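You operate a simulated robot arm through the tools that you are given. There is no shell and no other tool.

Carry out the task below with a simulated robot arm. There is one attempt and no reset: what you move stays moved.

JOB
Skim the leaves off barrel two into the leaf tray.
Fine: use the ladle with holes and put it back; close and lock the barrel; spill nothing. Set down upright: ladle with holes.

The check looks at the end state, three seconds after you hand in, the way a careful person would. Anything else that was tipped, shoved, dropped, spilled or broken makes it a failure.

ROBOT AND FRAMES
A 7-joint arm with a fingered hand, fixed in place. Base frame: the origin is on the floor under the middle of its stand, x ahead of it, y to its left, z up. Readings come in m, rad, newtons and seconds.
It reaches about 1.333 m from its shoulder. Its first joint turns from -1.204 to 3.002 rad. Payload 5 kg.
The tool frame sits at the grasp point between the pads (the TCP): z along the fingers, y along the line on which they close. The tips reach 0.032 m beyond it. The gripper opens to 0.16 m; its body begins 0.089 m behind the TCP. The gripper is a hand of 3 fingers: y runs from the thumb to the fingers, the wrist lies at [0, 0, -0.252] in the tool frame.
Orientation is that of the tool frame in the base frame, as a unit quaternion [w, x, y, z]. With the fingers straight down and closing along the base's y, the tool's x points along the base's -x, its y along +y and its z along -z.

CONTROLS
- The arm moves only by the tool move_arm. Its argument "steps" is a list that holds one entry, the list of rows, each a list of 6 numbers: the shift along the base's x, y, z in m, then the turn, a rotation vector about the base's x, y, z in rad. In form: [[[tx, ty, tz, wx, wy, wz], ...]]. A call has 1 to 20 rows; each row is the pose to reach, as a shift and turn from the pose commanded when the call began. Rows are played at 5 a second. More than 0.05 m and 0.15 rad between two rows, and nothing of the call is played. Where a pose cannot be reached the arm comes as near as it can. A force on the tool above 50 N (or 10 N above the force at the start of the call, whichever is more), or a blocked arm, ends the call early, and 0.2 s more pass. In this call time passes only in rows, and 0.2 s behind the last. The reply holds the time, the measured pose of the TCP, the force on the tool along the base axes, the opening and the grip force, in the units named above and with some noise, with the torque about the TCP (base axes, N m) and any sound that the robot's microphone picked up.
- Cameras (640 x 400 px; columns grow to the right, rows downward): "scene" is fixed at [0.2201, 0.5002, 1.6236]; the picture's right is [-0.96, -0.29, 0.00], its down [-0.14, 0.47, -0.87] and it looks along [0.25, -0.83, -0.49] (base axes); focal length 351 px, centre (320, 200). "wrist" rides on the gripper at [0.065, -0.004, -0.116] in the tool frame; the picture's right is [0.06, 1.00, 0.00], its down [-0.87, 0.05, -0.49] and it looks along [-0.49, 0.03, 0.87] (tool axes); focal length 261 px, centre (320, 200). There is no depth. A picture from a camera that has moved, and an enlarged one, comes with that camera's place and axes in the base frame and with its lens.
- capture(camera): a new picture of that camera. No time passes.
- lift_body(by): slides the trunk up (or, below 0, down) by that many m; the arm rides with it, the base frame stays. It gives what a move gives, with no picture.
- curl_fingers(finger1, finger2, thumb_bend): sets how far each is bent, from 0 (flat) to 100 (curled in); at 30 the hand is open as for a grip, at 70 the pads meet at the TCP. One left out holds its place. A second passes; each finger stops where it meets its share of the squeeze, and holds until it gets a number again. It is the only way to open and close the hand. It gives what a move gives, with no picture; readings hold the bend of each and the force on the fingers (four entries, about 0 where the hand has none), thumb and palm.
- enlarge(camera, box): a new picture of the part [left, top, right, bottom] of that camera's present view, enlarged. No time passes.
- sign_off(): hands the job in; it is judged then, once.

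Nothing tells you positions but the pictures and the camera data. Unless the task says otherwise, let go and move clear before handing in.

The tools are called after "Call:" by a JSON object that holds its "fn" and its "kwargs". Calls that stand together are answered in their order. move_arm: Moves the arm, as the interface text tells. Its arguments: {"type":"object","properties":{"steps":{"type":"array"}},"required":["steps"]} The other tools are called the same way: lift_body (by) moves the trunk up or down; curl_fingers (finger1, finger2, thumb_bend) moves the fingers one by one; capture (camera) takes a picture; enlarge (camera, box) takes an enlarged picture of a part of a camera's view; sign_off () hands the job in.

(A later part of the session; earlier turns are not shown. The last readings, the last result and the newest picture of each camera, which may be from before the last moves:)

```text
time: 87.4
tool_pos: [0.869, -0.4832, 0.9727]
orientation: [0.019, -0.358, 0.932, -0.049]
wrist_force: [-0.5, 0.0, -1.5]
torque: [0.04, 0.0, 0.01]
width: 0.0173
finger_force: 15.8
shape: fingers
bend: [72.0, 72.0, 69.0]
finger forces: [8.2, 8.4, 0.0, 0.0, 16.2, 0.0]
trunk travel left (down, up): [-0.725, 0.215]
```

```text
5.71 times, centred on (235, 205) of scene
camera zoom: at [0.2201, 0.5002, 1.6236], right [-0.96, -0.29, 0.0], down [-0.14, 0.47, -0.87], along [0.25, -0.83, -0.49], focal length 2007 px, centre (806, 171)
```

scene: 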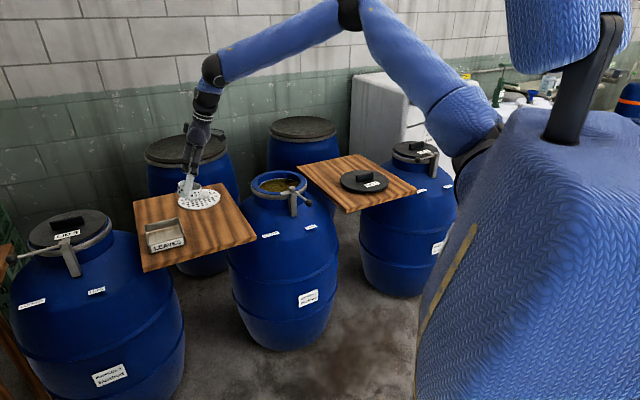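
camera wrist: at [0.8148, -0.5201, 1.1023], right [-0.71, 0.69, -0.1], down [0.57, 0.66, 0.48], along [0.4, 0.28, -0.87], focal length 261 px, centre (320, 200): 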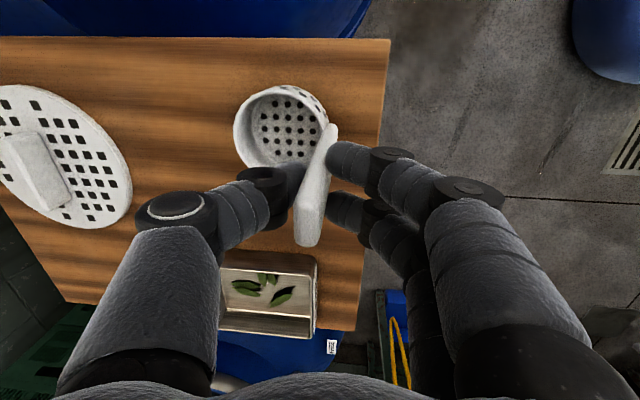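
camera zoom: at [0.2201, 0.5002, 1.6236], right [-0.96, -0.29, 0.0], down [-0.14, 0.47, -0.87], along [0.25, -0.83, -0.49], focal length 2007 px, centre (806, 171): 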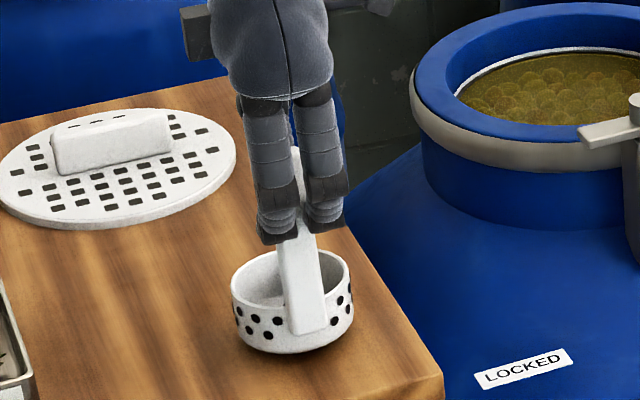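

Call:
{"fn": "move_arm", "kwargs": {"steps": [[[0, 0, -0.0015, 0, 0, 0], [0, 0, -0.003, 0, 0, 0], [0, 0, -0.0045, 0, 0, 0], [0, 0, -0.0045, 0, 0, 0]]]}}

Call:
{"fn": "enlarge", "kwargs": {"camera": "scene", "box": [210, 170, 260, 240]}}

```text
time: 88.4
tool_pos: [0.868, -0.483, 0.9683]
orientation: [0.019, -0.359, 0.932, -0.049]
wrist_force: [-0.4, 0.4, -1.4]
torque: [0.02, -0.02, -0.03]
width: 0.0167
finger_force: 16.7
shape: fingers
bend: [72.0, 72.0, 69.0]
finger forces: [8.1, 8.3, 0.1, 0.0, 16.2, 0.0]
trunk travel left (down, up): [-0.725, 0.215]
```

```text
5.71 times, centred on (235, 205) of scene
camera zoom: at [0.2201, 0.5002, 1.6236], right [-0.96, -0.29, 0.0], down [-0.14, 0.47, -0.87], along [0.25, -0.83, -0.49], focal length 2007 px, centre (806, 171)
```

zoom: 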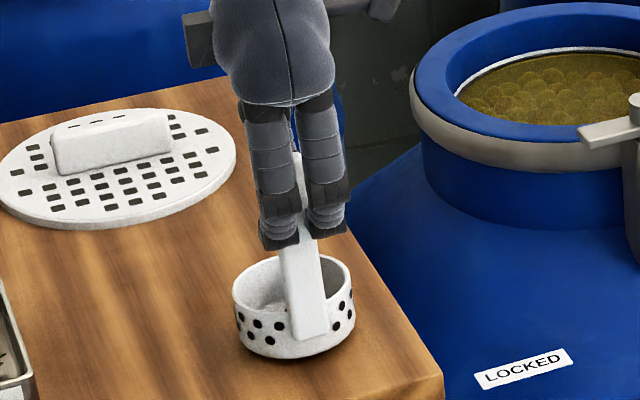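

Nearly there, but no contact yet. A few more millimetres.

Call:
{"fn": "move_arm", "kwargs": {"steps": [[[0, 0, -0.001, 0, 0, 0], [0, 0, -0.002, 0, 0, 0], [0, 0, -0.003, 0, 0, 0], [0, 0, -0.003, 0, 0, 0]]]}}

Call:
{"fn": "enlarge", "kwargs": {"camera": "scene", "box": [210, 170, 260, 240]}}

```text
time: 89.4
tool_pos: [0.8682, -0.4838, 0.9648]
orientation: [0.018, -0.359, 0.932, -0.049]
wrist_force: [-1.2, 0.1, -0.8]
torque: [-0.01, -0.02, -0.02]
width: 0.017
finger_force: 16.5
shape: fingers
bend: [72.0, 72.0, 69.0]
finger forces: [8.1, 8.5, 0.1, 0.0, 16.0, 0.0]
trunk travel left (down, up): [-0.725, 0.215]
```

```text
5.71 times, centred on (235, 205) of scene
camera zoom: at [0.2201, 0.5002, 1.6236], right [-0.96, -0.29, 0.0], down [-0.14, 0.47, -0.87], along [0.25, -0.83, -0.49], focal length 2007 px, centre (806, 171)
```

zoom: 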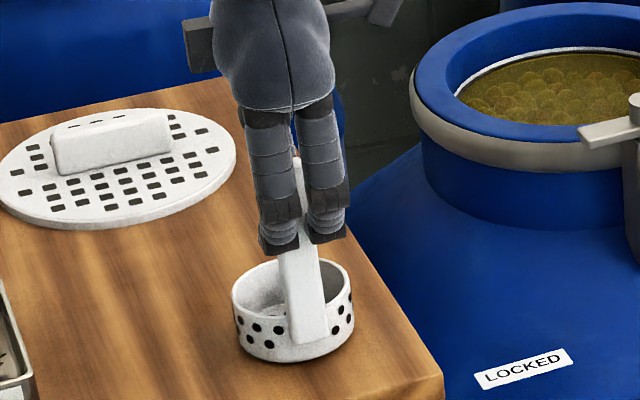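

Call:
{"fn": "move_arm", "kwargs": {"steps": [[[0, 0, -0.001, 0, 0, 0], [0, 0, -0.002, 0, 0, 0], [0, 0, -0.002, 0, 0, 0]]]}}

Call:
{"fn": "enlarge", "kwargs": {"camera": "scene", "box": [210, 170, 260, 240]}}

```text
time: 90.2
tool_pos: [0.8666, -0.4826, 0.9637]
orientation: [0.02, -0.359, 0.932, -0.05]
wrist_force: [-0.1, 0.2, 8.6]
torque: [-0.06, -0.04, 0.01]
width: 0.0165
finger_force: 17.3
shape: fingers
bend: [73.0, 72.0, 69.0]
finger forces: [8.9, 9.5, 0.0, 0.0, 17.7, 0.1]
trunk travel left (down, up): [-0.725, 0.215]
```

```text
5.71 times, centred on (235, 205) of scene
camera zoom: at [0.2201, 0.5002, 1.6236], right [-0.96, -0.29, 0.0], down [-0.14, 0.47, -0.87], along [0.25, -0.83, -0.49], focal length 2007 px, centre (806, 171)
```

zoom: 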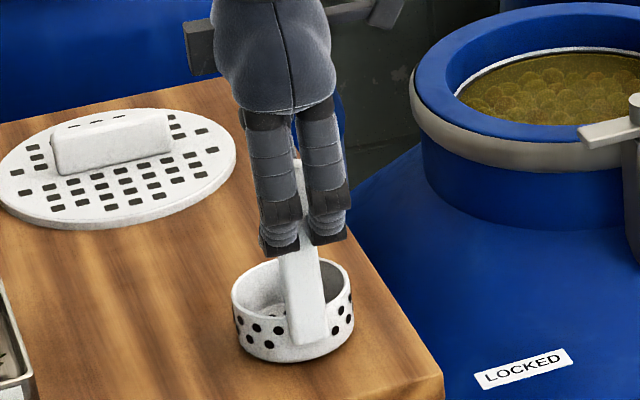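

Touchdown. I'll ease off and release in two gentle stages.

Call:
{"fn": "move_arm", "kwargs": {"steps": [[[0, 0, 0.0015, 0, 0, 0], [0, 0, 0.0015, 0, 0, 0]]]}}

Call:
{"fn": "curl_fingers", "kwargs": {"finger1": 69, "finger2": 69, "thumb_bend": 67}}

Call:
{"fn": "curl_fingers", "kwargs": {"finger1": 57, "finger2": 57, "thumb_bend": 57}}

Call:
{"fn": "capture", "kwargs": {"camera": "wrist"}}

Call:
{"fn": "enlarge", "kwargs": {"camera": "scene", "box": [200, 160, 270, 250]}}

```text
time: 90.8
tool_pos: [0.8668, -0.4823, 0.9642]
orientation: [0.019, -0.359, 0.932, -0.049]
wrist_force: [0.1, 0.2, 2.6]
torque: [-0.04, -0.04, 0.01]
width: 0.0167
finger_force: 17.4
shape: fingers
bend: [73.0, 72.0, 69.0]
finger forces: [8.2, 9.1, 0.0, 0.0, 17.1, 0.0]
trunk travel left (down, up): [-0.725, 0.215]
```

```text
time: 91.8
tool_pos: [0.8678, -0.4839, 0.964]
orientation: [0.018, -0.359, 0.932, -0.049]
wrist_force: [0.4, 1.6, 1.7]
torque: [-0.01, 0.04, 0.0]
width: 0.0205
finger_force: 2.3
shape: fingers
bend: [69.0, 69.0, 67.0]
finger forces: [0.8, 1.2, 0.0, 0.0, 1.2, 0.1]
trunk travel left (down, up): [-0.725, 0.215]
```

```text
time: 92.8
tool_pos: [0.8682, -0.4829, 0.9651]
orientation: [0.02, -0.358, 0.932, -0.049]
wrist_force: [-0.4, -0.5, 0.9]
torque: [0.01, -0.03, 0.03]
width: 0.0622
finger_force: 0.0
shape: fingers
bend: [56.0, 56.0, 56.0]
finger forces: [0.1, 0.1, 0.0, 0.1, 0.0, 0.1]
trunk travel left (down, up): [-0.725, 0.215]
```

```text
taken
camera wrist: at [0.8141, -0.521, 1.08], right [-0.71, 0.69, -0.1], down [0.57, 0.66, 0.48], along [0.4, 0.28, -0.87], focal length 261 px, centre (320, 200)
```

wrist: 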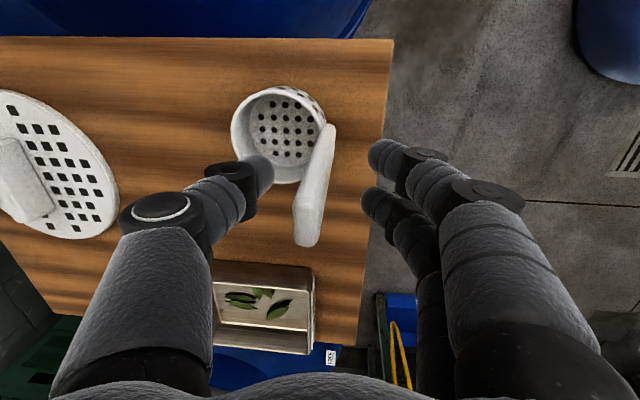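

```text
4.44 times, centred on (235, 205) of scene
camera zoom: at [0.2201, 0.5002, 1.6236], right [-0.96, -0.29, 0.0], down [-0.14, 0.47, -0.87], along [0.25, -0.83, -0.49], focal length 1561 px, centre (698, 178)
```

zoom: 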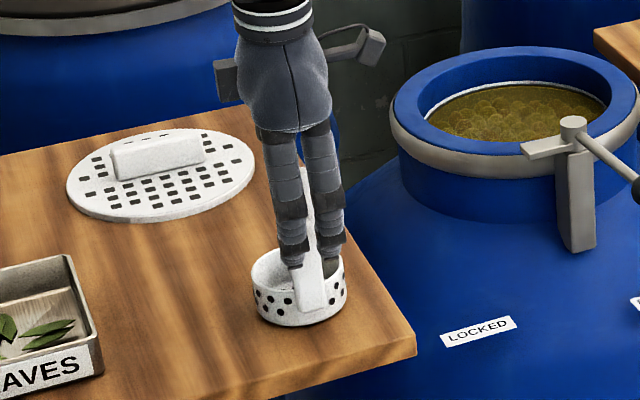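

The ladle stands upright at its original spot, empty. I'll rise clear, straighten the hand, and then travel over to the lid board.

Call:
{"fn": "move_arm", "kwargs": {"steps": [[[0, 0, 0.03, 0, 0, 0], [0, 0, 0.07, 0, 0, 0], [0, 0, 0.11, 0, 0, 0], [0, 0, 0.15, 0, 0, 0], [0, 0, 0.19, 0.039, 0.035, 0], [0, 0, 0.21, 0.078, 0.07, 0], [0, 0, 0.21, 0.078, 0.07, 0]]]}}

Call:
{"fn": "curl_fingers", "kwargs": {"finger1": 30, "finger2": 30, "thumb_bend": 30}}

Call:
{"fn": "capture", "kwargs": {"camera": "scene"}}

Call:
{"fn": "enlarge", "kwargs": {"camera": "scene", "box": [130, 170, 270, 270]}}

```text
time: 94.4
tool_pos: [0.8665, -0.4856, 1.1748]
orientation: [0.0, -0.359, 0.933, 0.0]
wrist_force: [0.1, 0.0, 0.9]
torque: [-0.02, 0.0, 0.0]
width: 0.0627
finger_force: 0.1
shape: fingers
bend: [56.0, 56.0, 56.0]
finger forces: [0.0, 0.1, 0.0, 0.1, 0.0, 0.1]
trunk travel left (down, up): [-0.725, 0.215]
```

```text
time: 95.4
tool_pos: [0.8659, -0.4867, 1.1733]
orientation: [0.001, -0.358, 0.934, 0.0]
wrist_force: [-0.2, 0.0, -0.2]
torque: [-0.02, 0.0, -0.01]
width: 0.1672
finger_force: 0.1
shape: fingers
bend: [30.0, 30.0, 30.0]
finger forces: [0.0, 0.0, 0.1, 0.0, 0.0, 0.1]
trunk travel left (down, up): [-0.725, 0.215]
```

```text
taken
```

scene: 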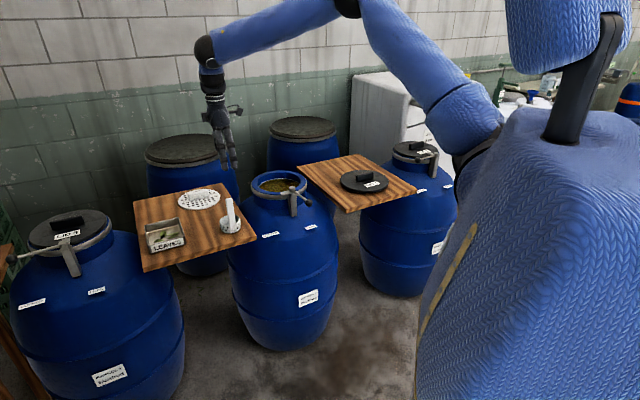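

```text
4.00 times, centred on (200, 220) of scene
camera zoom: at [0.2201, 0.5002, 1.6236], right [-0.96, -0.29, 0.0], down [-0.14, 0.47, -0.87], along [0.25, -0.83, -0.49], focal length 1405 px, centre (800, 120)
```

zoom: 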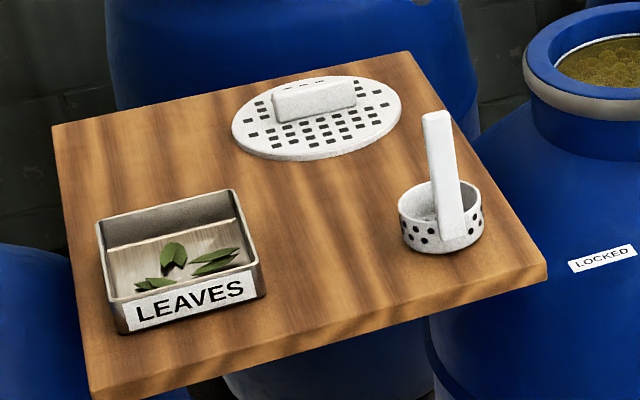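

The ladle is back upright and the leaves are in the tray. Next I'll travel over barrel two to double-check the surface is clear, turning the hand back to yaw zero.

Call:
{"fn": "move_arm", "kwargs": {"steps": [[[-0.0176, -0.0353, 0, 0, 0, -0.0733], [-0.0352, -0.0706, 0, 0, 0, -0.1466], [-0.0528, -0.106, 0, 0, 0, -0.22], [-0.0704, -0.1412, 0, 0, 0, -0.2932], [-0.088, -0.1765, 0, 0, 0, -0.3665], [-0.1056, -0.2118, 0, 0, 0, -0.44], [-0.1232, -0.247, 0, 0, 0, -0.513], [-0.1408, -0.2824, 0, 0, 0, -0.5864], [-0.1584, -0.3177, 0, 0, 0, -0.66], [-0.176, -0.353, 0, 0, 0, -0.733], [-0.176, -0.353, 0, 0, 0, -0.733]]]}}

Call:
{"fn": "capture", "kwargs": {"camera": "wrist"}}

Call:
{"fn": "enlarge", "kwargs": {"camera": "wrist", "box": [220, 95, 420, 270]}}

```text
time: 97.8
tool_pos: [0.6912, -0.8353, 1.1773]
orientation: [0.0, 0.0, 1.0, 0.001]
wrist_force: [-0.3, 0.2, 1.0]
torque: [-0.02, 0.02, 0.03]
width: 0.1678
finger_force: 0.2
shape: fingers
bend: [30.0, 30.0, 30.0]
finger forces: [0.0, 0.1, 0.0, 0.0, 0.0, 0.0]
trunk travel left (down, up): [-0.725, 0.215]
```

```text
taken
camera wrist: at [0.6266, -0.8392, 1.2929], right [-0.06, 1.0, 0.0], down [0.87, 0.06, 0.49], along [0.49, 0.03, -0.87], focal length 261 px, centre (320, 200)
```

wrist: 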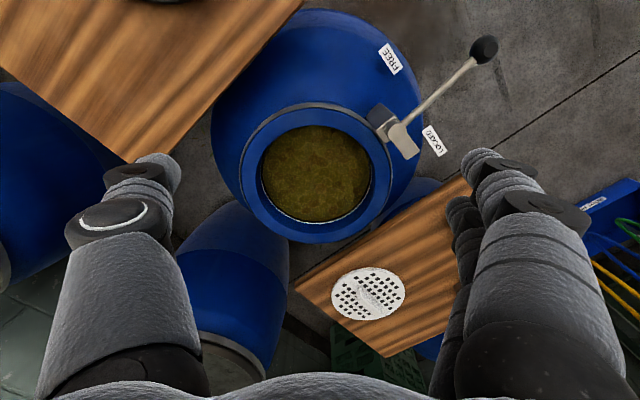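

```text
2.29 times, centred on (320, 182) of wrist
camera zoom: at [0.6266, -0.8392, 1.2929], right [-0.06, 1.0, 0.0], down [0.87, 0.06, 0.49], along [0.49, 0.03, -0.87], focal length 596 px, centre (320, 240)
```

zoom: 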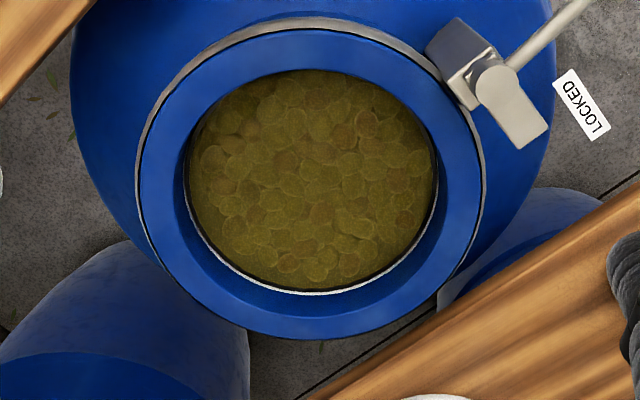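

The brine surface is completely clear. Now I'll move over to look down on lid 2.

Call:
{"fn": "move_arm", "kwargs": {"steps": [[[-0.036, -0.018, 0, 0, 0, 0], [-0.072, -0.036, 0, 0, 0, 0], [-0.108, -0.054, 0, 0, 0, 0], [-0.144, -0.072, 0, 0, 0, 0], [-0.18, -0.09, 0, 0, 0, 0], [-0.216, -0.108, 0, 0, 0, 0], [-0.252, -0.126, 0, 0, 0, 0], [-0.288, -0.144, 0, 0, 0, 0], [-0.324, -0.162, 0, 0, 0, 0], [-0.36, -0.18, 0, 0, 0, 0], [-0.39, -0.2, 0, 0, 0, 0], [-0.39, -0.2, 0, 0, 0, 0]]]}}

Call:
{"fn": "capture", "kwargs": {"camera": "wrist"}}

Call:
{"fn": "capture", "kwargs": {"camera": "scene"}}

```text
time: 100.4
tool_pos: [0.3007, -1.0328, 1.1772]
orientation: [0.001, -0.001, 1.0, 0.0]
wrist_force: [0.2, 0.1, 0.5]
torque: [-0.04, -0.01, 0.01]
width: 0.1676
finger_force: 0.0
shape: fingers
bend: [30.0, 30.0, 30.0]
finger forces: [0.0, 0.1, 0.1, 0.1, 0.0, 0.0]
trunk travel left (down, up): [-0.725, 0.215]
```

```text
taken
camera wrist: at [0.2359, -1.0368, 1.2928], right [-0.06, 1.0, 0.0], down [0.87, 0.06, 0.49], along [0.49, 0.03, -0.87], focal length 261 px, centre (320, 200)
```

wrist: 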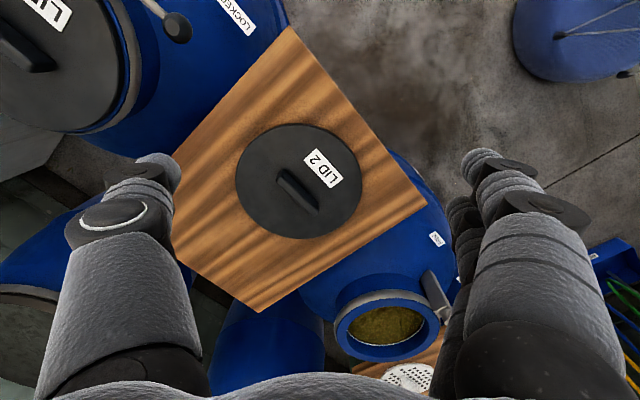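

```text
taken
```

scene: 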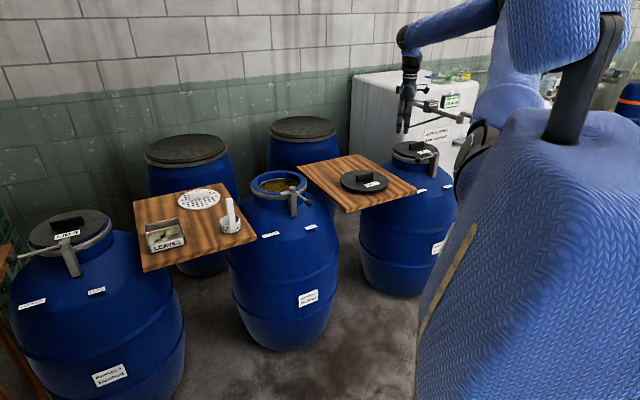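

Call:
{"fn": "enlarge", "kwargs": {"camera": "wrist", "box": [220, 110, 380, 250]}}

Call:
{"fn": "enlarge", "kwargs": {"camera": "scene", "box": [330, 155, 420, 215]}}

Call:
{"fn": "enlarge", "kwargs": {"camera": "scene", "box": [380, 125, 450, 185]}}

```text
2.86 times, centred on (300, 180) of wrist
camera zoom: at [0.2359, -1.0368, 1.2928], right [-0.06, 1.0, 0.0], down [0.87, 0.06, 0.49], along [0.49, 0.03, -0.87], focal length 745 px, centre (377, 257)
```

zoom: 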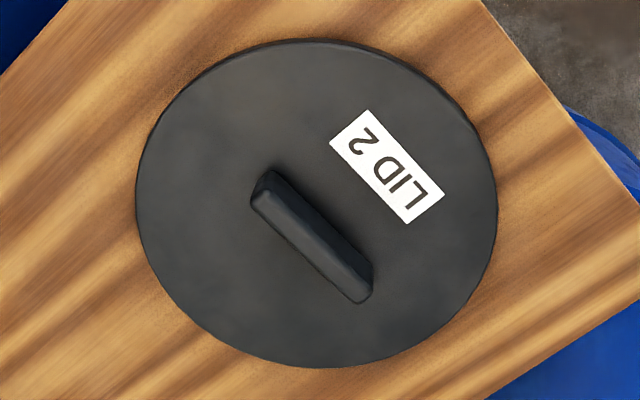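

```text
6.67 times, centred on (375, 185) of scene
camera zoom: at [0.2201, 0.5002, 1.6236], right [-0.96, -0.29, 0.0], down [-0.14, 0.47, -0.87], along [0.25, -0.83, -0.49], focal length 2342 px, centre (-47, 300)
```

zoom: 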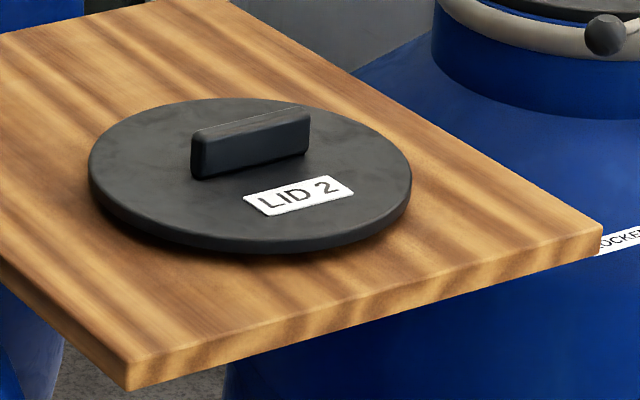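

```text
6.67 times, centred on (415, 155) of scene
camera zoom: at [0.2201, 0.5002, 1.6236], right [-0.96, -0.29, 0.0], down [-0.14, 0.47, -0.87], along [0.25, -0.83, -0.49], focal length 2342 px, centre (-313, 500)
```

zoom: 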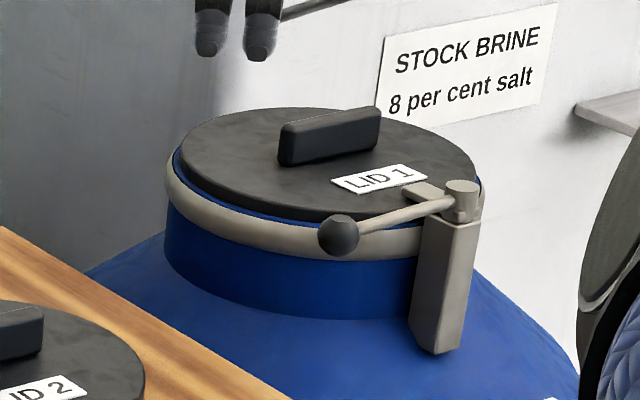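

Lid 2 sits with its block handle along about 43°, centred near (0.459, -1.064), and barrel 1 shows how a locked lid should look. The label direction already matches, so I only need to translate it. I'll go above the handle with the hand turned +0.75 rad.

Call:
{"fn": "move_arm", "kwargs": {"steps": [[[0.0263, -0.0052, -0.0195, 0, 0, 0.125], [0.0527, -0.0103, -0.039, 0, 0, 0.25], [0.079, -0.0155, -0.0585, 0, 0, 0.375], [0.1053, -0.0207, -0.078, 0, 0, 0.5], [0.1317, -0.0258, -0.0975, 0, 0, 0.625], [0.158, -0.031, -0.117, 0, 0, 0.75], [0.158, -0.031, -0.117, 0, 0, 0.75]]]}}

Call:
{"fn": "capture", "kwargs": {"camera": "wrist"}}

Call:
{"fn": "enlarge", "kwargs": {"camera": "scene", "box": [320, 120, 440, 220]}}

```text
time: 102.0
tool_pos: [0.4604, -1.0666, 1.0585]
orientation: [0.001, -0.368, 0.93, 0.0]
wrist_force: [-0.4, -0.6, -0.2]
torque: [-0.03, 0.0, -0.04]
width: 0.1675
finger_force: 0.0
shape: fingers
bend: [30.0, 30.0, 30.0]
finger forces: [0.0, 0.1, 0.1, 0.0, 0.1, 0.1]
trunk travel left (down, up): [-0.725, 0.215]
```

```text
taken
camera wrist: at [0.416, -1.115, 1.175], right [-0.73, 0.69, 0.0], down [0.6, 0.63, 0.49], along [0.34, 0.36, -0.87], focal length 261 px, centre (320, 200)
```

wrist: 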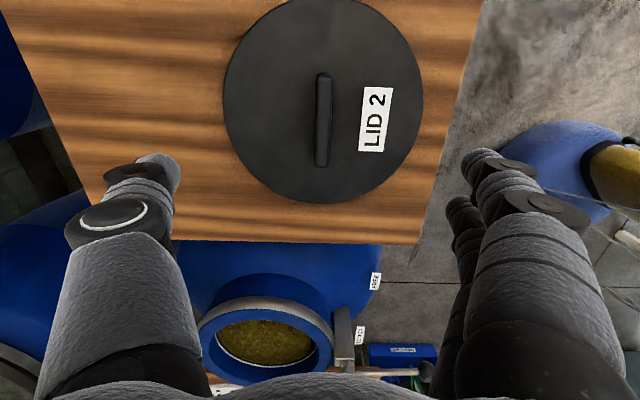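

```text
4.00 times, centred on (380, 170) of scene
camera zoom: at [0.2201, 0.5002, 1.6236], right [-0.96, -0.29, 0.0], down [-0.14, 0.47, -0.87], along [0.25, -0.83, -0.49], focal length 1405 px, centre (80, 320)
```

zoom: 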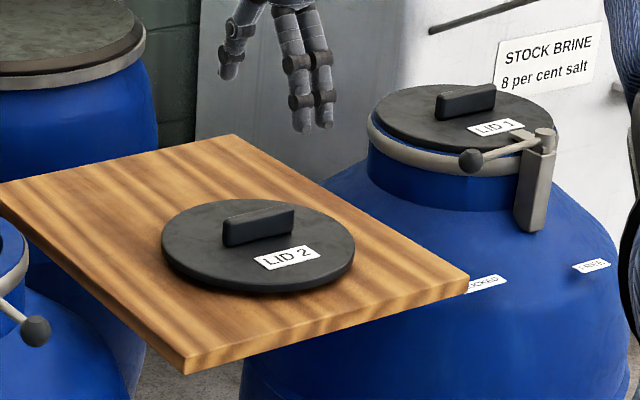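

Call:
{"fn": "enlarge", "kwargs": {"camera": "wrist", "box": [220, 0, 430, 210]}}

Call:
{"fn": "enlarge", "kwargs": {"camera": "wrist", "box": [280, 50, 380, 180]}}

```text
1.90 times, centred on (325, 105) of wrist
camera zoom: at [0.416, -1.115, 1.175], right [-0.73, 0.69, 0.0], down [0.6, 0.63, 0.49], along [0.34, 0.36, -0.87], focal length 496 px, centre (310, 381)
```

zoom: 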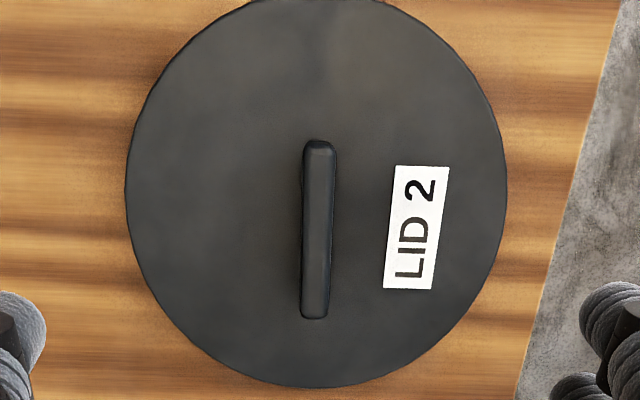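

```text
3.08 times, centred on (330, 115) of wrist
camera zoom: at [0.416, -1.115, 1.175], right [-0.73, 0.69, 0.0], down [0.6, 0.63, 0.49], along [0.34, 0.36, -0.87], focal length 802 px, centre (289, 462)
```

zoom: 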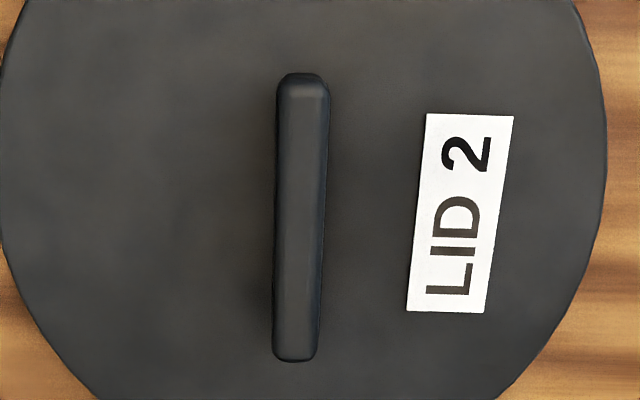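

The handle is 3 mm off centre and about 2.6° off my yaw. I'll correct both and descend with the hand open to just above the lid surface.

Call:
{"fn": "move_arm", "kwargs": {"steps": [[[0, 0.0025, -0.03, 0, 0, 0.023], [0, 0.005, -0.06, 0, 0, 0.046], [0, 0.005, -0.09, 0, 0, 0.046], [0, 0.005, -0.12, 0, 0, 0.046], [0, 0.005, -0.145, 0, 0, 0.046], [0, 0.005, -0.155, 0, 0, 0.046], [0, 0.005, -0.155, 0, 0, 0.046]]]}}

Call:
{"fn": "capture", "kwargs": {"camera": "wrist"}}

Call:
{"fn": "enlarge", "kwargs": {"camera": "scene", "box": [320, 130, 420, 215]}}

```text
time: 103.6
tool_pos: [0.4605, -1.0635, 0.9017]
orientation: [-0.001, -0.387, 0.922, 0.0]
wrist_force: [-0.3, 0.2, -0.2]
torque: [0.01, -0.01, 0.02]
width: 0.168
finger_force: 0.0
shape: fingers
bend: [30.0, 30.0, 30.0]
finger forces: [0.0, 0.0, 0.0, 0.0, 0.1, 0.0]
trunk travel left (down, up): [-0.725, 0.215]
```

```text
taken
camera wrist: at [0.417, -1.1128, 1.0184], right [-0.76, 0.65, 0.0], down [0.57, 0.66, 0.49], along [0.32, 0.37, -0.87], focal length 261 px, centre (320, 200)
```

wrist: 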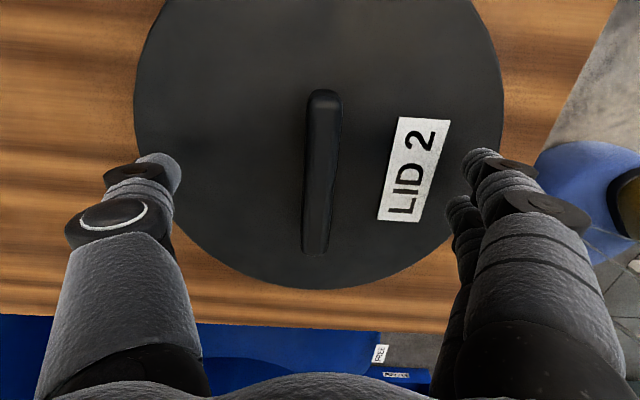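

```text
4.71 times, centred on (370, 172) of scene
camera zoom: at [0.2201, 0.5002, 1.6236], right [-0.96, -0.29, 0.0], down [-0.14, 0.47, -0.87], along [0.25, -0.83, -0.49], focal length 1653 px, centre (85, 329)
```

zoom: 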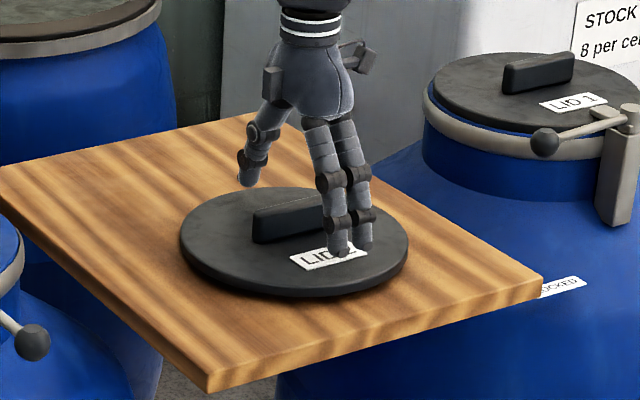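

Centred and aligned. I'll lower another 11 mm so the fingertips come well down the sides of the handle, then half-close and check.

Call:
{"fn": "move_arm", "kwargs": {"steps": [[[0, 0, -0.004, 0, 0, 0], [0, 0, -0.008, 0, 0, 0], [0, 0, -0.011, 0, 0, 0], [0, 0, -0.011, 0, 0, 0]]]}}

Call:
{"fn": "curl_fingers", "kwargs": {"finger1": 58, "finger2": 58, "thumb_bend": 58}}

Call:
{"fn": "capture", "kwargs": {"camera": "wrist"}}

Call:
{"fn": "enlarge", "kwargs": {"camera": "scene", "box": [335, 140, 405, 205]}}

```text
time: 104.6
tool_pos: [0.459, -1.0632, 0.8901]
orientation: [0.0, -0.388, 0.922, -0.001]
wrist_force: [1.0, -1.0, 0.3]
torque: [0.01, 0.06, 0.02]
width: 0.1677
finger_force: 0.1
shape: fingers
bend: [30.0, 30.0, 30.0]
finger forces: [0.1, 0.0, 0.0, 0.0, 0.0, 0.0]
trunk travel left (down, up): [-0.725, 0.215]
```

```text
time: 105.6
tool_pos: [0.459, -1.0618, 0.8941]
orientation: [0.0, -0.389, 0.921, -0.002]
wrist_force: [-1.8, 1.8, 23.6]
torque: [0.25, 0.22, 0.04]
width: 0.0624
finger_force: 11.6
shape: fingers
bend: [57.0, 57.0, 57.0]
finger forces: [6.7, 8.4, 0.1, 0.0, 7.9, 0.0]
trunk travel left (down, up): [-0.725, 0.215]
```

```text
taken
camera wrist: at [0.4161, -1.1116, 1.0101], right [-0.76, 0.65, 0.0], down [0.57, 0.66, 0.49], along [0.32, 0.37, -0.87], focal length 261 px, centre (320, 200)
```

wrist: 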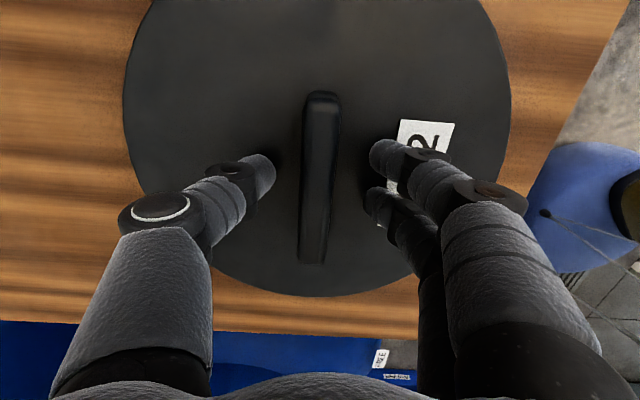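

```text
6.15 times, centred on (370, 172) of scene
camera zoom: at [0.2201, 0.5002, 1.6236], right [-0.96, -0.29, 0.0], down [-0.14, 0.47, -0.87], along [0.25, -0.83, -0.49], focal length 2162 px, centre (12, 369)
```

zoom: 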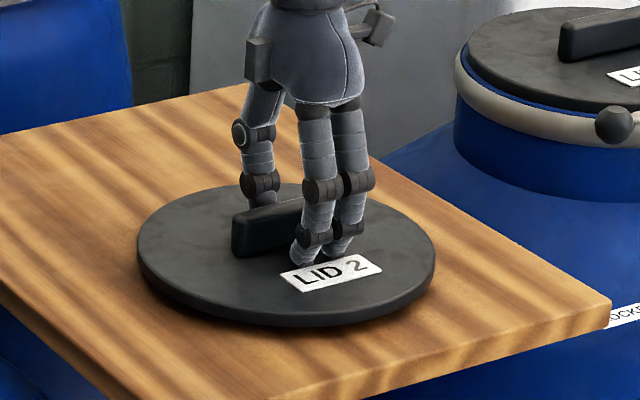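

The curling tips pressed on the lid (24 N), so I'll raise 7 mm to clear them before closing onto the handle.

Call:
{"fn": "move_arm", "kwargs": {"steps": [[[0, 0, 0.004, 0, 0, 0], [0, 0, 0.007, 0, 0, 0], [0, 0, 0.007, 0, 0, 0]]]}}

Call:
{"fn": "curl_fingers", "kwargs": {"finger1": 66, "finger2": 66, "thumb_bend": 66}}

Call:
{"fn": "capture", "kwargs": {"camera": "wrist"}}

Call:
{"fn": "enlarge", "kwargs": {"camera": "scene", "box": [335, 140, 405, 205]}}

```text
time: 106.4
tool_pos: [0.4596, -1.0616, 0.8976]
orientation: [0.0, -0.388, 0.922, 0.001]
wrist_force: [0.2, -0.4, 0.2]
torque: [0.0, -0.01, 0.01]
width: 0.0598
finger_force: 0.1
shape: fingers
bend: [57.0, 57.0, 57.0]
finger forces: [0.0, 0.1, 0.0, 0.0, 0.1, 0.1]
trunk travel left (down, up): [-0.725, 0.215]
```

```text
time: 107.4
tool_pos: [0.459, -1.0625, 0.8986]
orientation: [0.0, -0.388, 0.922, 0.001]
wrist_force: [0.4, 0.3, 0.0]
torque: [0.06, -0.01, 0.0]
width: 0.0272
finger_force: 0.3
shape: fingers
bend: [66.0, 66.0, 66.0]
finger forces: [0.3, 0.1, 0.0, 0.0, 0.8, 0.1]
trunk travel left (down, up): [-0.725, 0.215]
```

```text
taken
camera wrist: at [0.417, -1.112, 1.0146], right [-0.76, 0.65, 0.0], down [0.57, 0.66, 0.49], along [0.32, 0.37, -0.87], focal length 261 px, centre (320, 200)
```

wrist: 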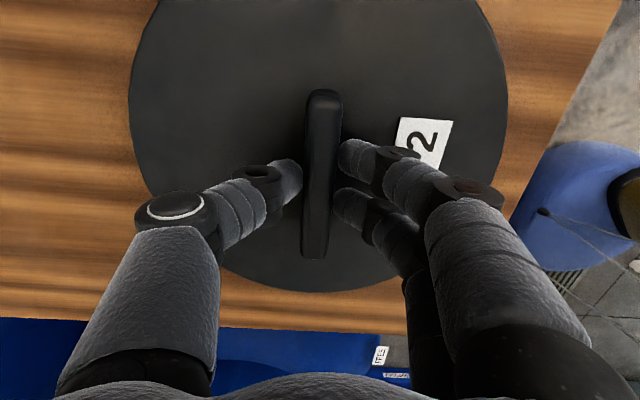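

```text
6.15 times, centred on (370, 172) of scene
camera zoom: at [0.2201, 0.5002, 1.6236], right [-0.96, -0.29, 0.0], down [-0.14, 0.47, -0.87], along [0.25, -0.83, -0.49], focal length 2162 px, centre (12, 369)
```

zoom: 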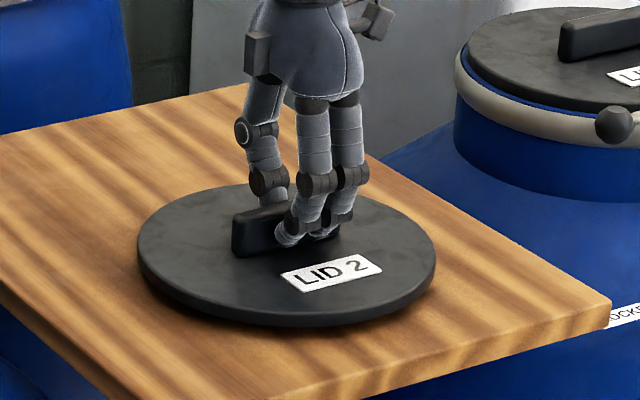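

All digits just touch the handle. Now I'll squeeze firmly.

Call:
{"fn": "curl_fingers", "kwargs": {"finger1": 80, "finger2": 80, "thumb_bend": 80}}

Call:
{"fn": "enlarge", "kwargs": {"camera": "wrist", "box": [200, 60, 440, 280]}}

```text
time: 108.4
tool_pos: [0.4602, -1.0625, 0.8984]
orientation: [0.0, -0.389, 0.921, 0.0]
wrist_force: [0.4, -0.6, 0.6]
torque: [0.02, 0.07, -0.03]
width: 0.0228
finger_force: 22.9
shape: fingers
bend: [69.0, 69.0, 68.0]
finger forces: [11.6, 11.5, 0.0, 0.0, 22.7, 0.0]
trunk travel left (down, up): [-0.725, 0.215]
```

```text
1.82 times, centred on (320, 170) of wrist
camera zoom: at [0.4171, -1.1121, 1.0144], right [-0.76, 0.65, 0.0], down [0.57, 0.66, 0.49], along [0.32, 0.37, -0.87], focal length 474 px, centre (320, 254)
```

zoom: 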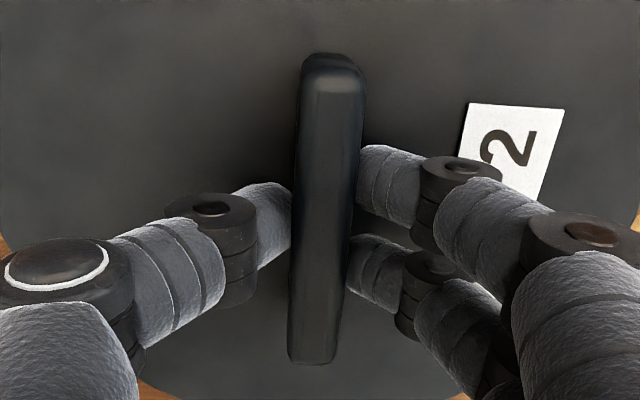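

A square grip at 23 N. I'll lift just 2 cm first, to test the lid's weight and hold.

Call:
{"fn": "move_arm", "kwargs": {"steps": [[[0, 0, 0.004, 0, 0, 0], [0, 0, 0.01, 0, 0, 0], [0, 0, 0.02, 0, 0, 0], [0, 0, 0.02, 0, 0, 0]]]}}

Call:
{"fn": "enlarge", "kwargs": {"camera": "scene", "box": [325, 130, 415, 210]}}

Call:
{"fn": "capture", "kwargs": {"camera": "wrist"}}

```text
time: 109.4
tool_pos: [0.4593, -1.0626, 0.9177]
orientation: [-0.001, -0.389, 0.921, -0.001]
wrist_force: [-0.2, -0.7, -3.1]
torque: [-0.02, 0.04, 0.02]
width: 0.0228
finger_force: 23.0
shape: fingers
bend: [69.0, 69.0, 68.0]
finger forces: [11.7, 11.6, 0.0, 0.0, 23.1, 0.0]
trunk travel left (down, up): [-0.725, 0.215]
```

```text
5.00 times, centred on (370, 170) of scene
camera zoom: at [0.2201, 0.5002, 1.6236], right [-0.96, -0.29, 0.0], down [-0.14, 0.47, -0.87], along [0.25, -0.83, -0.49], focal length 1756 px, centre (70, 350)
```

zoom: 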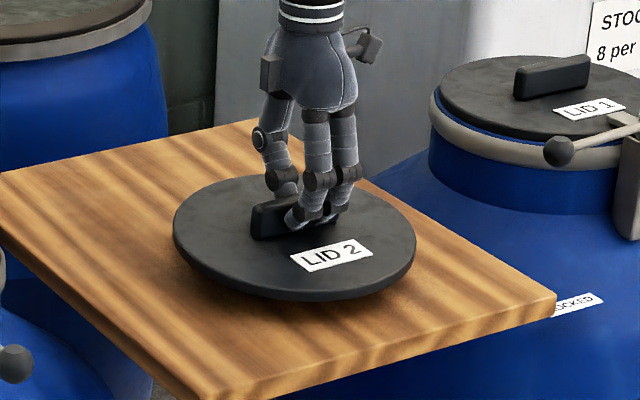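

```text
taken
camera wrist: at [0.4167, -1.1132, 1.0337], right [-0.76, 0.65, 0.0], down [0.57, 0.66, 0.49], along [0.32, 0.37, -0.87], focal length 261 px, centre (320, 200)
```

wrist: 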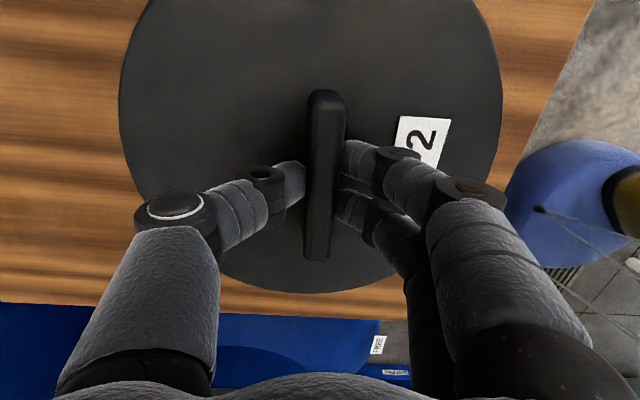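

The lid weighs about 0.35 kg and is held securely. I'll raise it well above the latch height and carry it over the barrel centre at about (0.82, -0.835).

Call:
{"fn": "move_arm", "kwargs": {"steps": [[[0, 0, 0.04, 0, 0, 0], [0, 0, 0.08, 0, 0, 0], [0, 0, 0.12, 0, 0, 0], [0, 0, 0.16, 0, 0, 0], [0.02, 0.0126, 0.182, 0, 0, 0], [0.052, 0.0328, 0.182, 0, 0, 0], [0.085, 0.0537, 0.182, 0, 0, 0], [0.118, 0.0745, 0.182, 0, 0, 0], [0.151, 0.0954, 0.182, 0, 0, 0], [0.184, 0.1162, 0.182, 0, 0, 0], [0.217, 0.137, 0.182, 0, 0, 0], [0.25, 0.158, 0.182, 0, 0, 0], [0.283, 0.1787, 0.182, 0, 0, 0], [0.316, 0.2, 0.182, 0, 0, 0], [0.342, 0.216, 0.182, 0, 0, 0], [0.361, 0.228, 0.182, 0, 0, 0], [0.361, 0.228, 0.182, 0, 0, 0]]]}}

Call:
{"fn": "capture", "kwargs": {"camera": "wrist"}}

Call:
{"fn": "enlarge", "kwargs": {"camera": "scene", "box": [220, 90, 340, 230]}}

```text
time: 113.0
tool_pos: [0.8204, -0.8348, 1.1011]
orientation: [0.0, -0.389, 0.921, 0.0]
wrist_force: [1.0, 1.0, -3.2]
torque: [0.05, 0.02, 0.0]
width: 0.0225
finger_force: 22.6
shape: fingers
bend: [69.0, 69.0, 69.0]
finger forces: [11.6, 11.4, 0.1, 0.1, 22.8, 0.0]
trunk travel left (down, up): [-0.725, 0.215]
```

```text
taken
camera wrist: at [0.7769, -0.8838, 1.2175], right [-0.76, 0.65, 0.0], down [0.57, 0.66, 0.49], along [0.32, 0.37, -0.87], focal length 261 px, centre (320, 200)
```

wrist: 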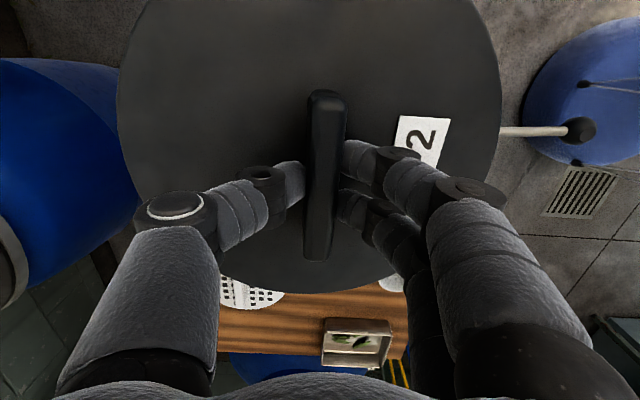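

```text
2.86 times, centred on (280, 160) of scene
camera zoom: at [0.2201, 0.5002, 1.6236], right [-0.96, -0.29, 0.0], down [-0.14, 0.47, -0.87], along [0.25, -0.83, -0.49], focal length 1004 px, centre (434, 314)
```

zoom: 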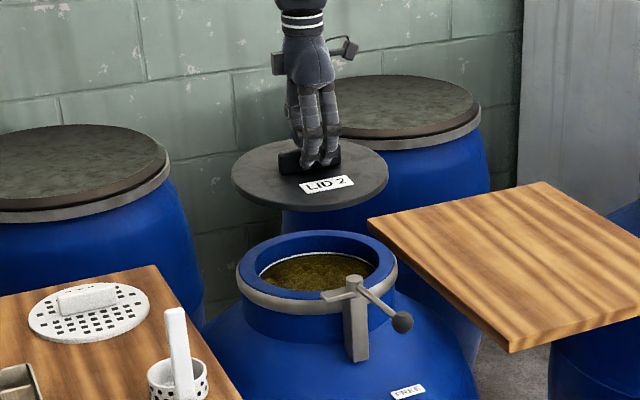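

The lid's axis lines up with the barrel axis in the scene view. I'll lower it to a couple of centimetres above the rim and check again.

Call:
{"fn": "move_arm", "kwargs": {"steps": [[[0, 0, -0.03, 0, 0, 0], [0, 0, -0.06, 0, 0, 0], [0, 0, -0.085, 0, 0, 0], [0, 0, -0.103, 0, 0, 0], [0, 0, -0.11, 0, 0, 0], [0, 0, -0.11, 0, 0, 0]]]}}

Call:
{"fn": "enlarge", "kwargs": {"camera": "scene", "box": [235, 130, 325, 210]}}

Call:
{"fn": "capture", "kwargs": {"camera": "wrist"}}

```text
time: 114.4
tool_pos: [0.8205, -0.8339, 0.9908]
orientation: [0.0, -0.389, 0.921, 0.0]
wrist_force: [0.9, -0.9, -3.6]
torque: [-0.04, 0.01, 0.04]
width: 0.0226
finger_force: 23.3
shape: fingers
bend: [69.0, 69.0, 69.0]
finger forces: [11.7, 11.6, 0.1, 0.0, 22.9, 0.0]
trunk travel left (down, up): [-0.725, 0.215]
```

```text
5.00 times, centred on (280, 170) of scene
camera zoom: at [0.2201, 0.5002, 1.6236], right [-0.96, -0.29, 0.0], down [-0.14, 0.47, -0.87], along [0.25, -0.83, -0.49], focal length 1756 px, centre (520, 350)
```

zoom: 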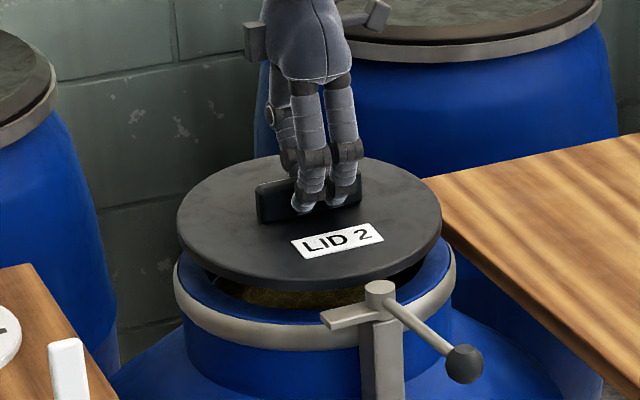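

```text
taken
camera wrist: at [0.7777, -0.8837, 1.1057], right [-0.76, 0.65, 0.0], down [0.57, 0.66, 0.49], along [0.32, 0.37, -0.87], focal length 261 px, centre (320, 200)
```

wrist: 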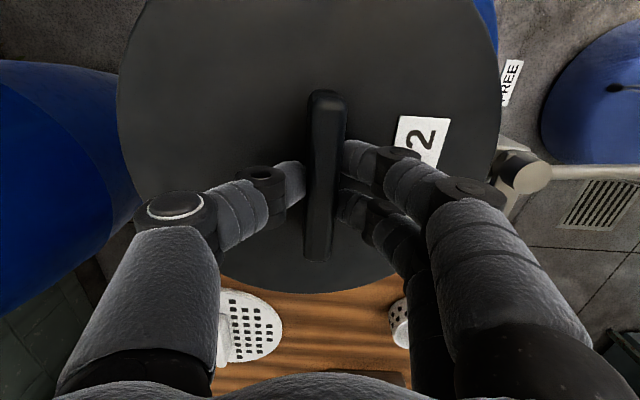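

The alignment looks right to within a few millimetres. Lowering slowly now toward the rim.

Call:
{"fn": "move_arm", "kwargs": {"steps": [[[0, 0, -0.006, 0, 0, 0], [0, 0, -0.012, 0, 0, 0], [0, 0, -0.017, 0, 0, 0], [0, 0, -0.021, 0, 0, 0], [0, 0, -0.021, 0, 0, 0]]]}}

Call:
{"fn": "enlarge", "kwargs": {"camera": "scene", "box": [245, 145, 315, 205]}}

```text
time: 115.6
tool_pos: [0.8204, -0.8346, 0.9688]
orientation: [0.0, -0.388, 0.921, 0.0]
wrist_force: [-0.3, 0.6, -2.8]
torque: [0.01, 0.06, 0.01]
width: 0.0226
finger_force: 22.8
shape: fingers
bend: [69.0, 69.0, 69.0]
finger forces: [11.6, 11.6, 0.0, 0.0, 22.9, 0.0]
trunk travel left (down, up): [-0.725, 0.215]
```

```text
6.67 times, centred on (280, 175) of scene
camera zoom: at [0.2201, 0.5002, 1.6236], right [-0.96, -0.29, 0.0], down [-0.14, 0.47, -0.87], along [0.25, -0.83, -0.49], focal length 2342 px, centre (587, 367)
```

zoom: 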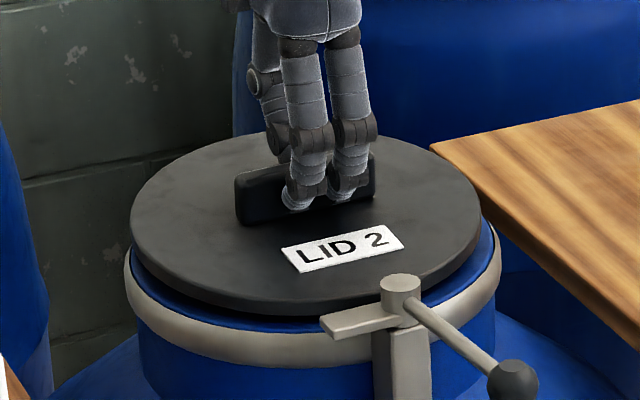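

Close to seating. The lid is about 2 mm too far left and leans about 1.6°, so I'll correct both while lowering gently.

Call:
{"fn": "move_arm", "kwargs": {"steps": [[[-0.001, -0.0005, -0.002, 0.004, -0.013, 0], [-0.002, -0.001, -0.005, 0.008, -0.027, 0], [-0.002, -0.001, -0.008, 0.008, -0.027, 0], [-0.002, -0.001, -0.01, 0.008, -0.027, 0], [-0.002, -0.001, -0.01, 0.008, -0.027, 0]]]}}

Call:
{"fn": "enlarge", "kwargs": {"camera": "scene", "box": [245, 145, 315, 205]}}

```text
time: 116.8
tool_pos: [0.8196, -0.8353, 0.9587]
orientation: [0.014, -0.389, 0.921, -0.002]
wrist_force: [0.2, 0.4, -1.8]
torque: [0.09, 0.09, -0.06]
width: 0.0225
finger_force: 23.3
shape: fingers
bend: [69.0, 69.0, 68.0]
finger forces: [12.1, 11.3, 0.0, 0.0, 23.3, 0.0]
trunk travel left (down, up): [-0.725, 0.215]
```

```text
6.67 times, centred on (280, 175) of scene
camera zoom: at [0.2201, 0.5002, 1.6236], right [-0.96, -0.29, 0.0], down [-0.14, 0.47, -0.87], along [0.25, -0.83, -0.49], focal length 2342 px, centre (587, 367)
```

zoom: 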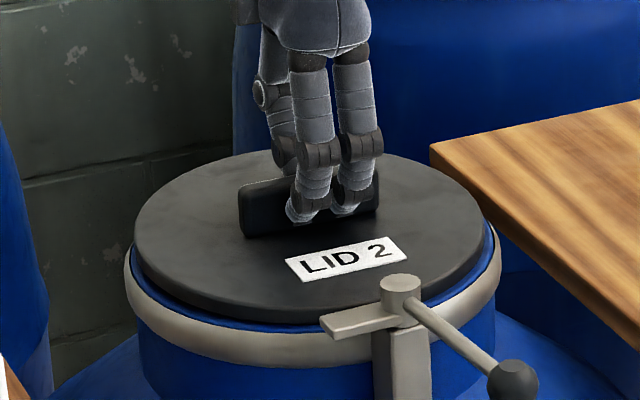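

First light contact. Continuing 1 mm at a time.

Call:
{"fn": "move_arm", "kwargs": {"steps": [[[0, 0, -0.001, 0, 0, 0], [0, 0, -0.002, 0, 0, 0], [0, 0, -0.003, 0, 0, 0], [0, 0, -0.003, 0, 0, 0]]]}}

Call:
{"fn": "enlarge", "kwargs": {"camera": "scene", "box": [245, 145, 315, 205]}}

```text
time: 117.8
tool_pos: [0.8184, -0.8349, 0.9558]
orientation: [0.014, -0.388, 0.921, -0.001]
wrist_force: [-0.6, 0.9, -1.2]
torque: [0.08, 0.17, -0.02]
width: 0.0224
finger_force: 23.7
shape: fingers
bend: [70.0, 70.0, 68.0]
finger forces: [12.6, 11.2, 0.0, 0.0, 23.6, 0.0]
trunk travel left (down, up): [-0.725, 0.215]
```

```text
6.67 times, centred on (280, 175) of scene
camera zoom: at [0.2201, 0.5002, 1.6236], right [-0.96, -0.29, 0.0], down [-0.14, 0.47, -0.87], along [0.25, -0.83, -0.49], focal length 2342 px, centre (587, 367)
```

zoom: 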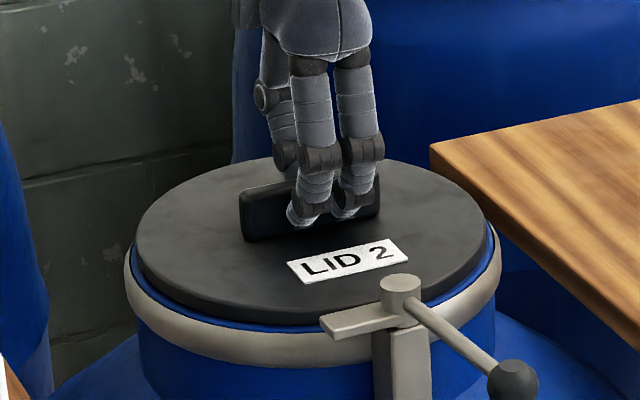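

Call:
{"fn": "move_arm", "kwargs": {"steps": [[[0, 0, -0.001, 0, 0, 0], [0, 0, -0.002, 0, 0, 0], [0, 0, -0.003, 0, 0, 0], [0, 0, -0.003, 0, 0, 0]]]}}

Call:
{"fn": "enlarge", "kwargs": {"camera": "scene", "box": [245, 145, 315, 205]}}

Call:
{"fn": "capture", "kwargs": {"camera": "wrist"}}

```text
time: 118.8
tool_pos: [0.8189, -0.8357, 0.9532]
orientation: [0.014, -0.388, 0.922, -0.002]
wrist_force: [2.2, -1.4, 4.5]
torque: [0.04, 0.14, -0.03]
width: 0.0225
finger_force: 24.1
shape: fingers
bend: [70.0, 70.0, 68.0]
finger forces: [12.5, 10.7, 0.1, 0.0, 25.5, 0.1]
trunk travel left (down, up): [-0.725, 0.215]
```

```text
6.67 times, centred on (280, 175) of scene
camera zoom: at [0.2201, 0.5002, 1.6236], right [-0.96, -0.29, 0.0], down [-0.14, 0.47, -0.87], along [0.25, -0.83, -0.49], focal length 2342 px, centre (587, 367)
```

zoom: 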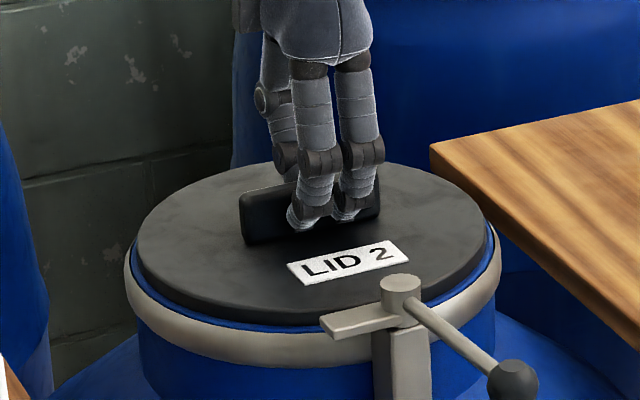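

```text
taken
camera wrist: at [0.773, -0.886, 1.0684], right [-0.76, 0.65, -0.02], down [0.55, 0.66, 0.51], along [0.34, 0.38, -0.86], focal length 261 px, centre (320, 200)
```

wrist: 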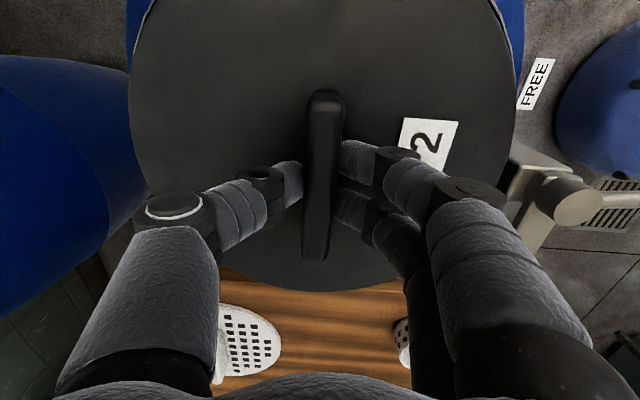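

The lid now carries load (+4.5 N) and looks seated. I'll release gently and see whether it sits flat.

Call:
{"fn": "curl_fingers", "kwargs": {"finger1": 66, "finger2": 66, "thumb_bend": 65}}

Call:
{"fn": "move_arm", "kwargs": {"steps": [[[0, 0, 0.004, 0, 0, 0], [0, 0, 0.006, 0, 0, 0]]]}}

Call:
{"fn": "curl_fingers", "kwargs": {"finger1": 50, "finger2": 50, "thumb_bend": 50}}

Call:
{"fn": "enlarge", "kwargs": {"camera": "scene", "box": [245, 145, 315, 205]}}

```text
time: 119.8
tool_pos: [0.8176, -0.836, 0.954]
orientation: [0.014, -0.389, 0.921, -0.002]
wrist_force: [-0.6, 0.4, 0.0]
torque: [0.01, 0.04, 0.04]
width: 0.0279
finger_force: 0.0
shape: fingers
bend: [66.0, 66.0, 65.0]
finger forces: [0.6, 0.5, 0.1, 0.0, 0.0, 0.0]
trunk travel left (down, up): [-0.725, 0.215]
```

```text
time: 120.4
tool_pos: [0.8186, -0.8369, 0.9595]
orientation: [0.015, -0.389, 0.921, -0.002]
wrist_force: [0.7, 0.6, -1.0]
torque: [0.01, -0.02, 0.02]
width: 0.0278
finger_force: 0.4
shape: fingers
bend: [66.0, 66.0, 65.0]
finger forces: [0.2, 0.2, 0.0, 0.0, 0.0, 0.0]
trunk travel left (down, up): [-0.725, 0.215]
```

```text
time: 121.4
tool_pos: [0.8184, -0.8356, 0.9591]
orientation: [0.014, -0.389, 0.921, -0.003]
wrist_force: [-0.1, -0.3, -0.5]
torque: [0.0, 0.04, -0.05]
width: 0.0863
finger_force: 0.1
shape: fingers
bend: [50.0, 50.0, 50.0]
finger forces: [0.0, 0.0, 0.0, 0.1, 0.0, 0.1]
trunk travel left (down, up): [-0.725, 0.215]
```

```text
6.67 times, centred on (280, 175) of scene
camera zoom: at [0.2201, 0.5002, 1.6236], right [-0.96, -0.29, 0.0], down [-0.14, 0.47, -0.87], along [0.25, -0.83, -0.49], focal length 2342 px, centre (587, 367)
```

zoom: 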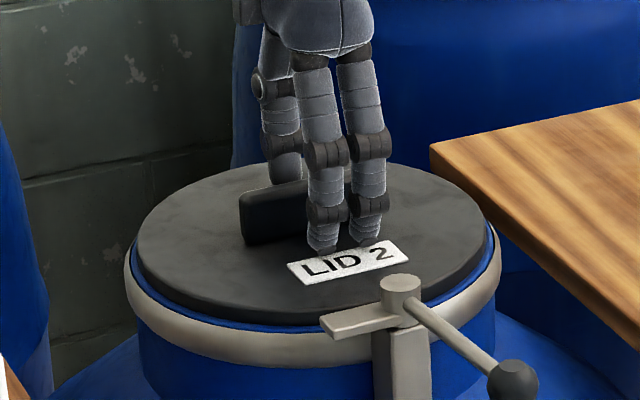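

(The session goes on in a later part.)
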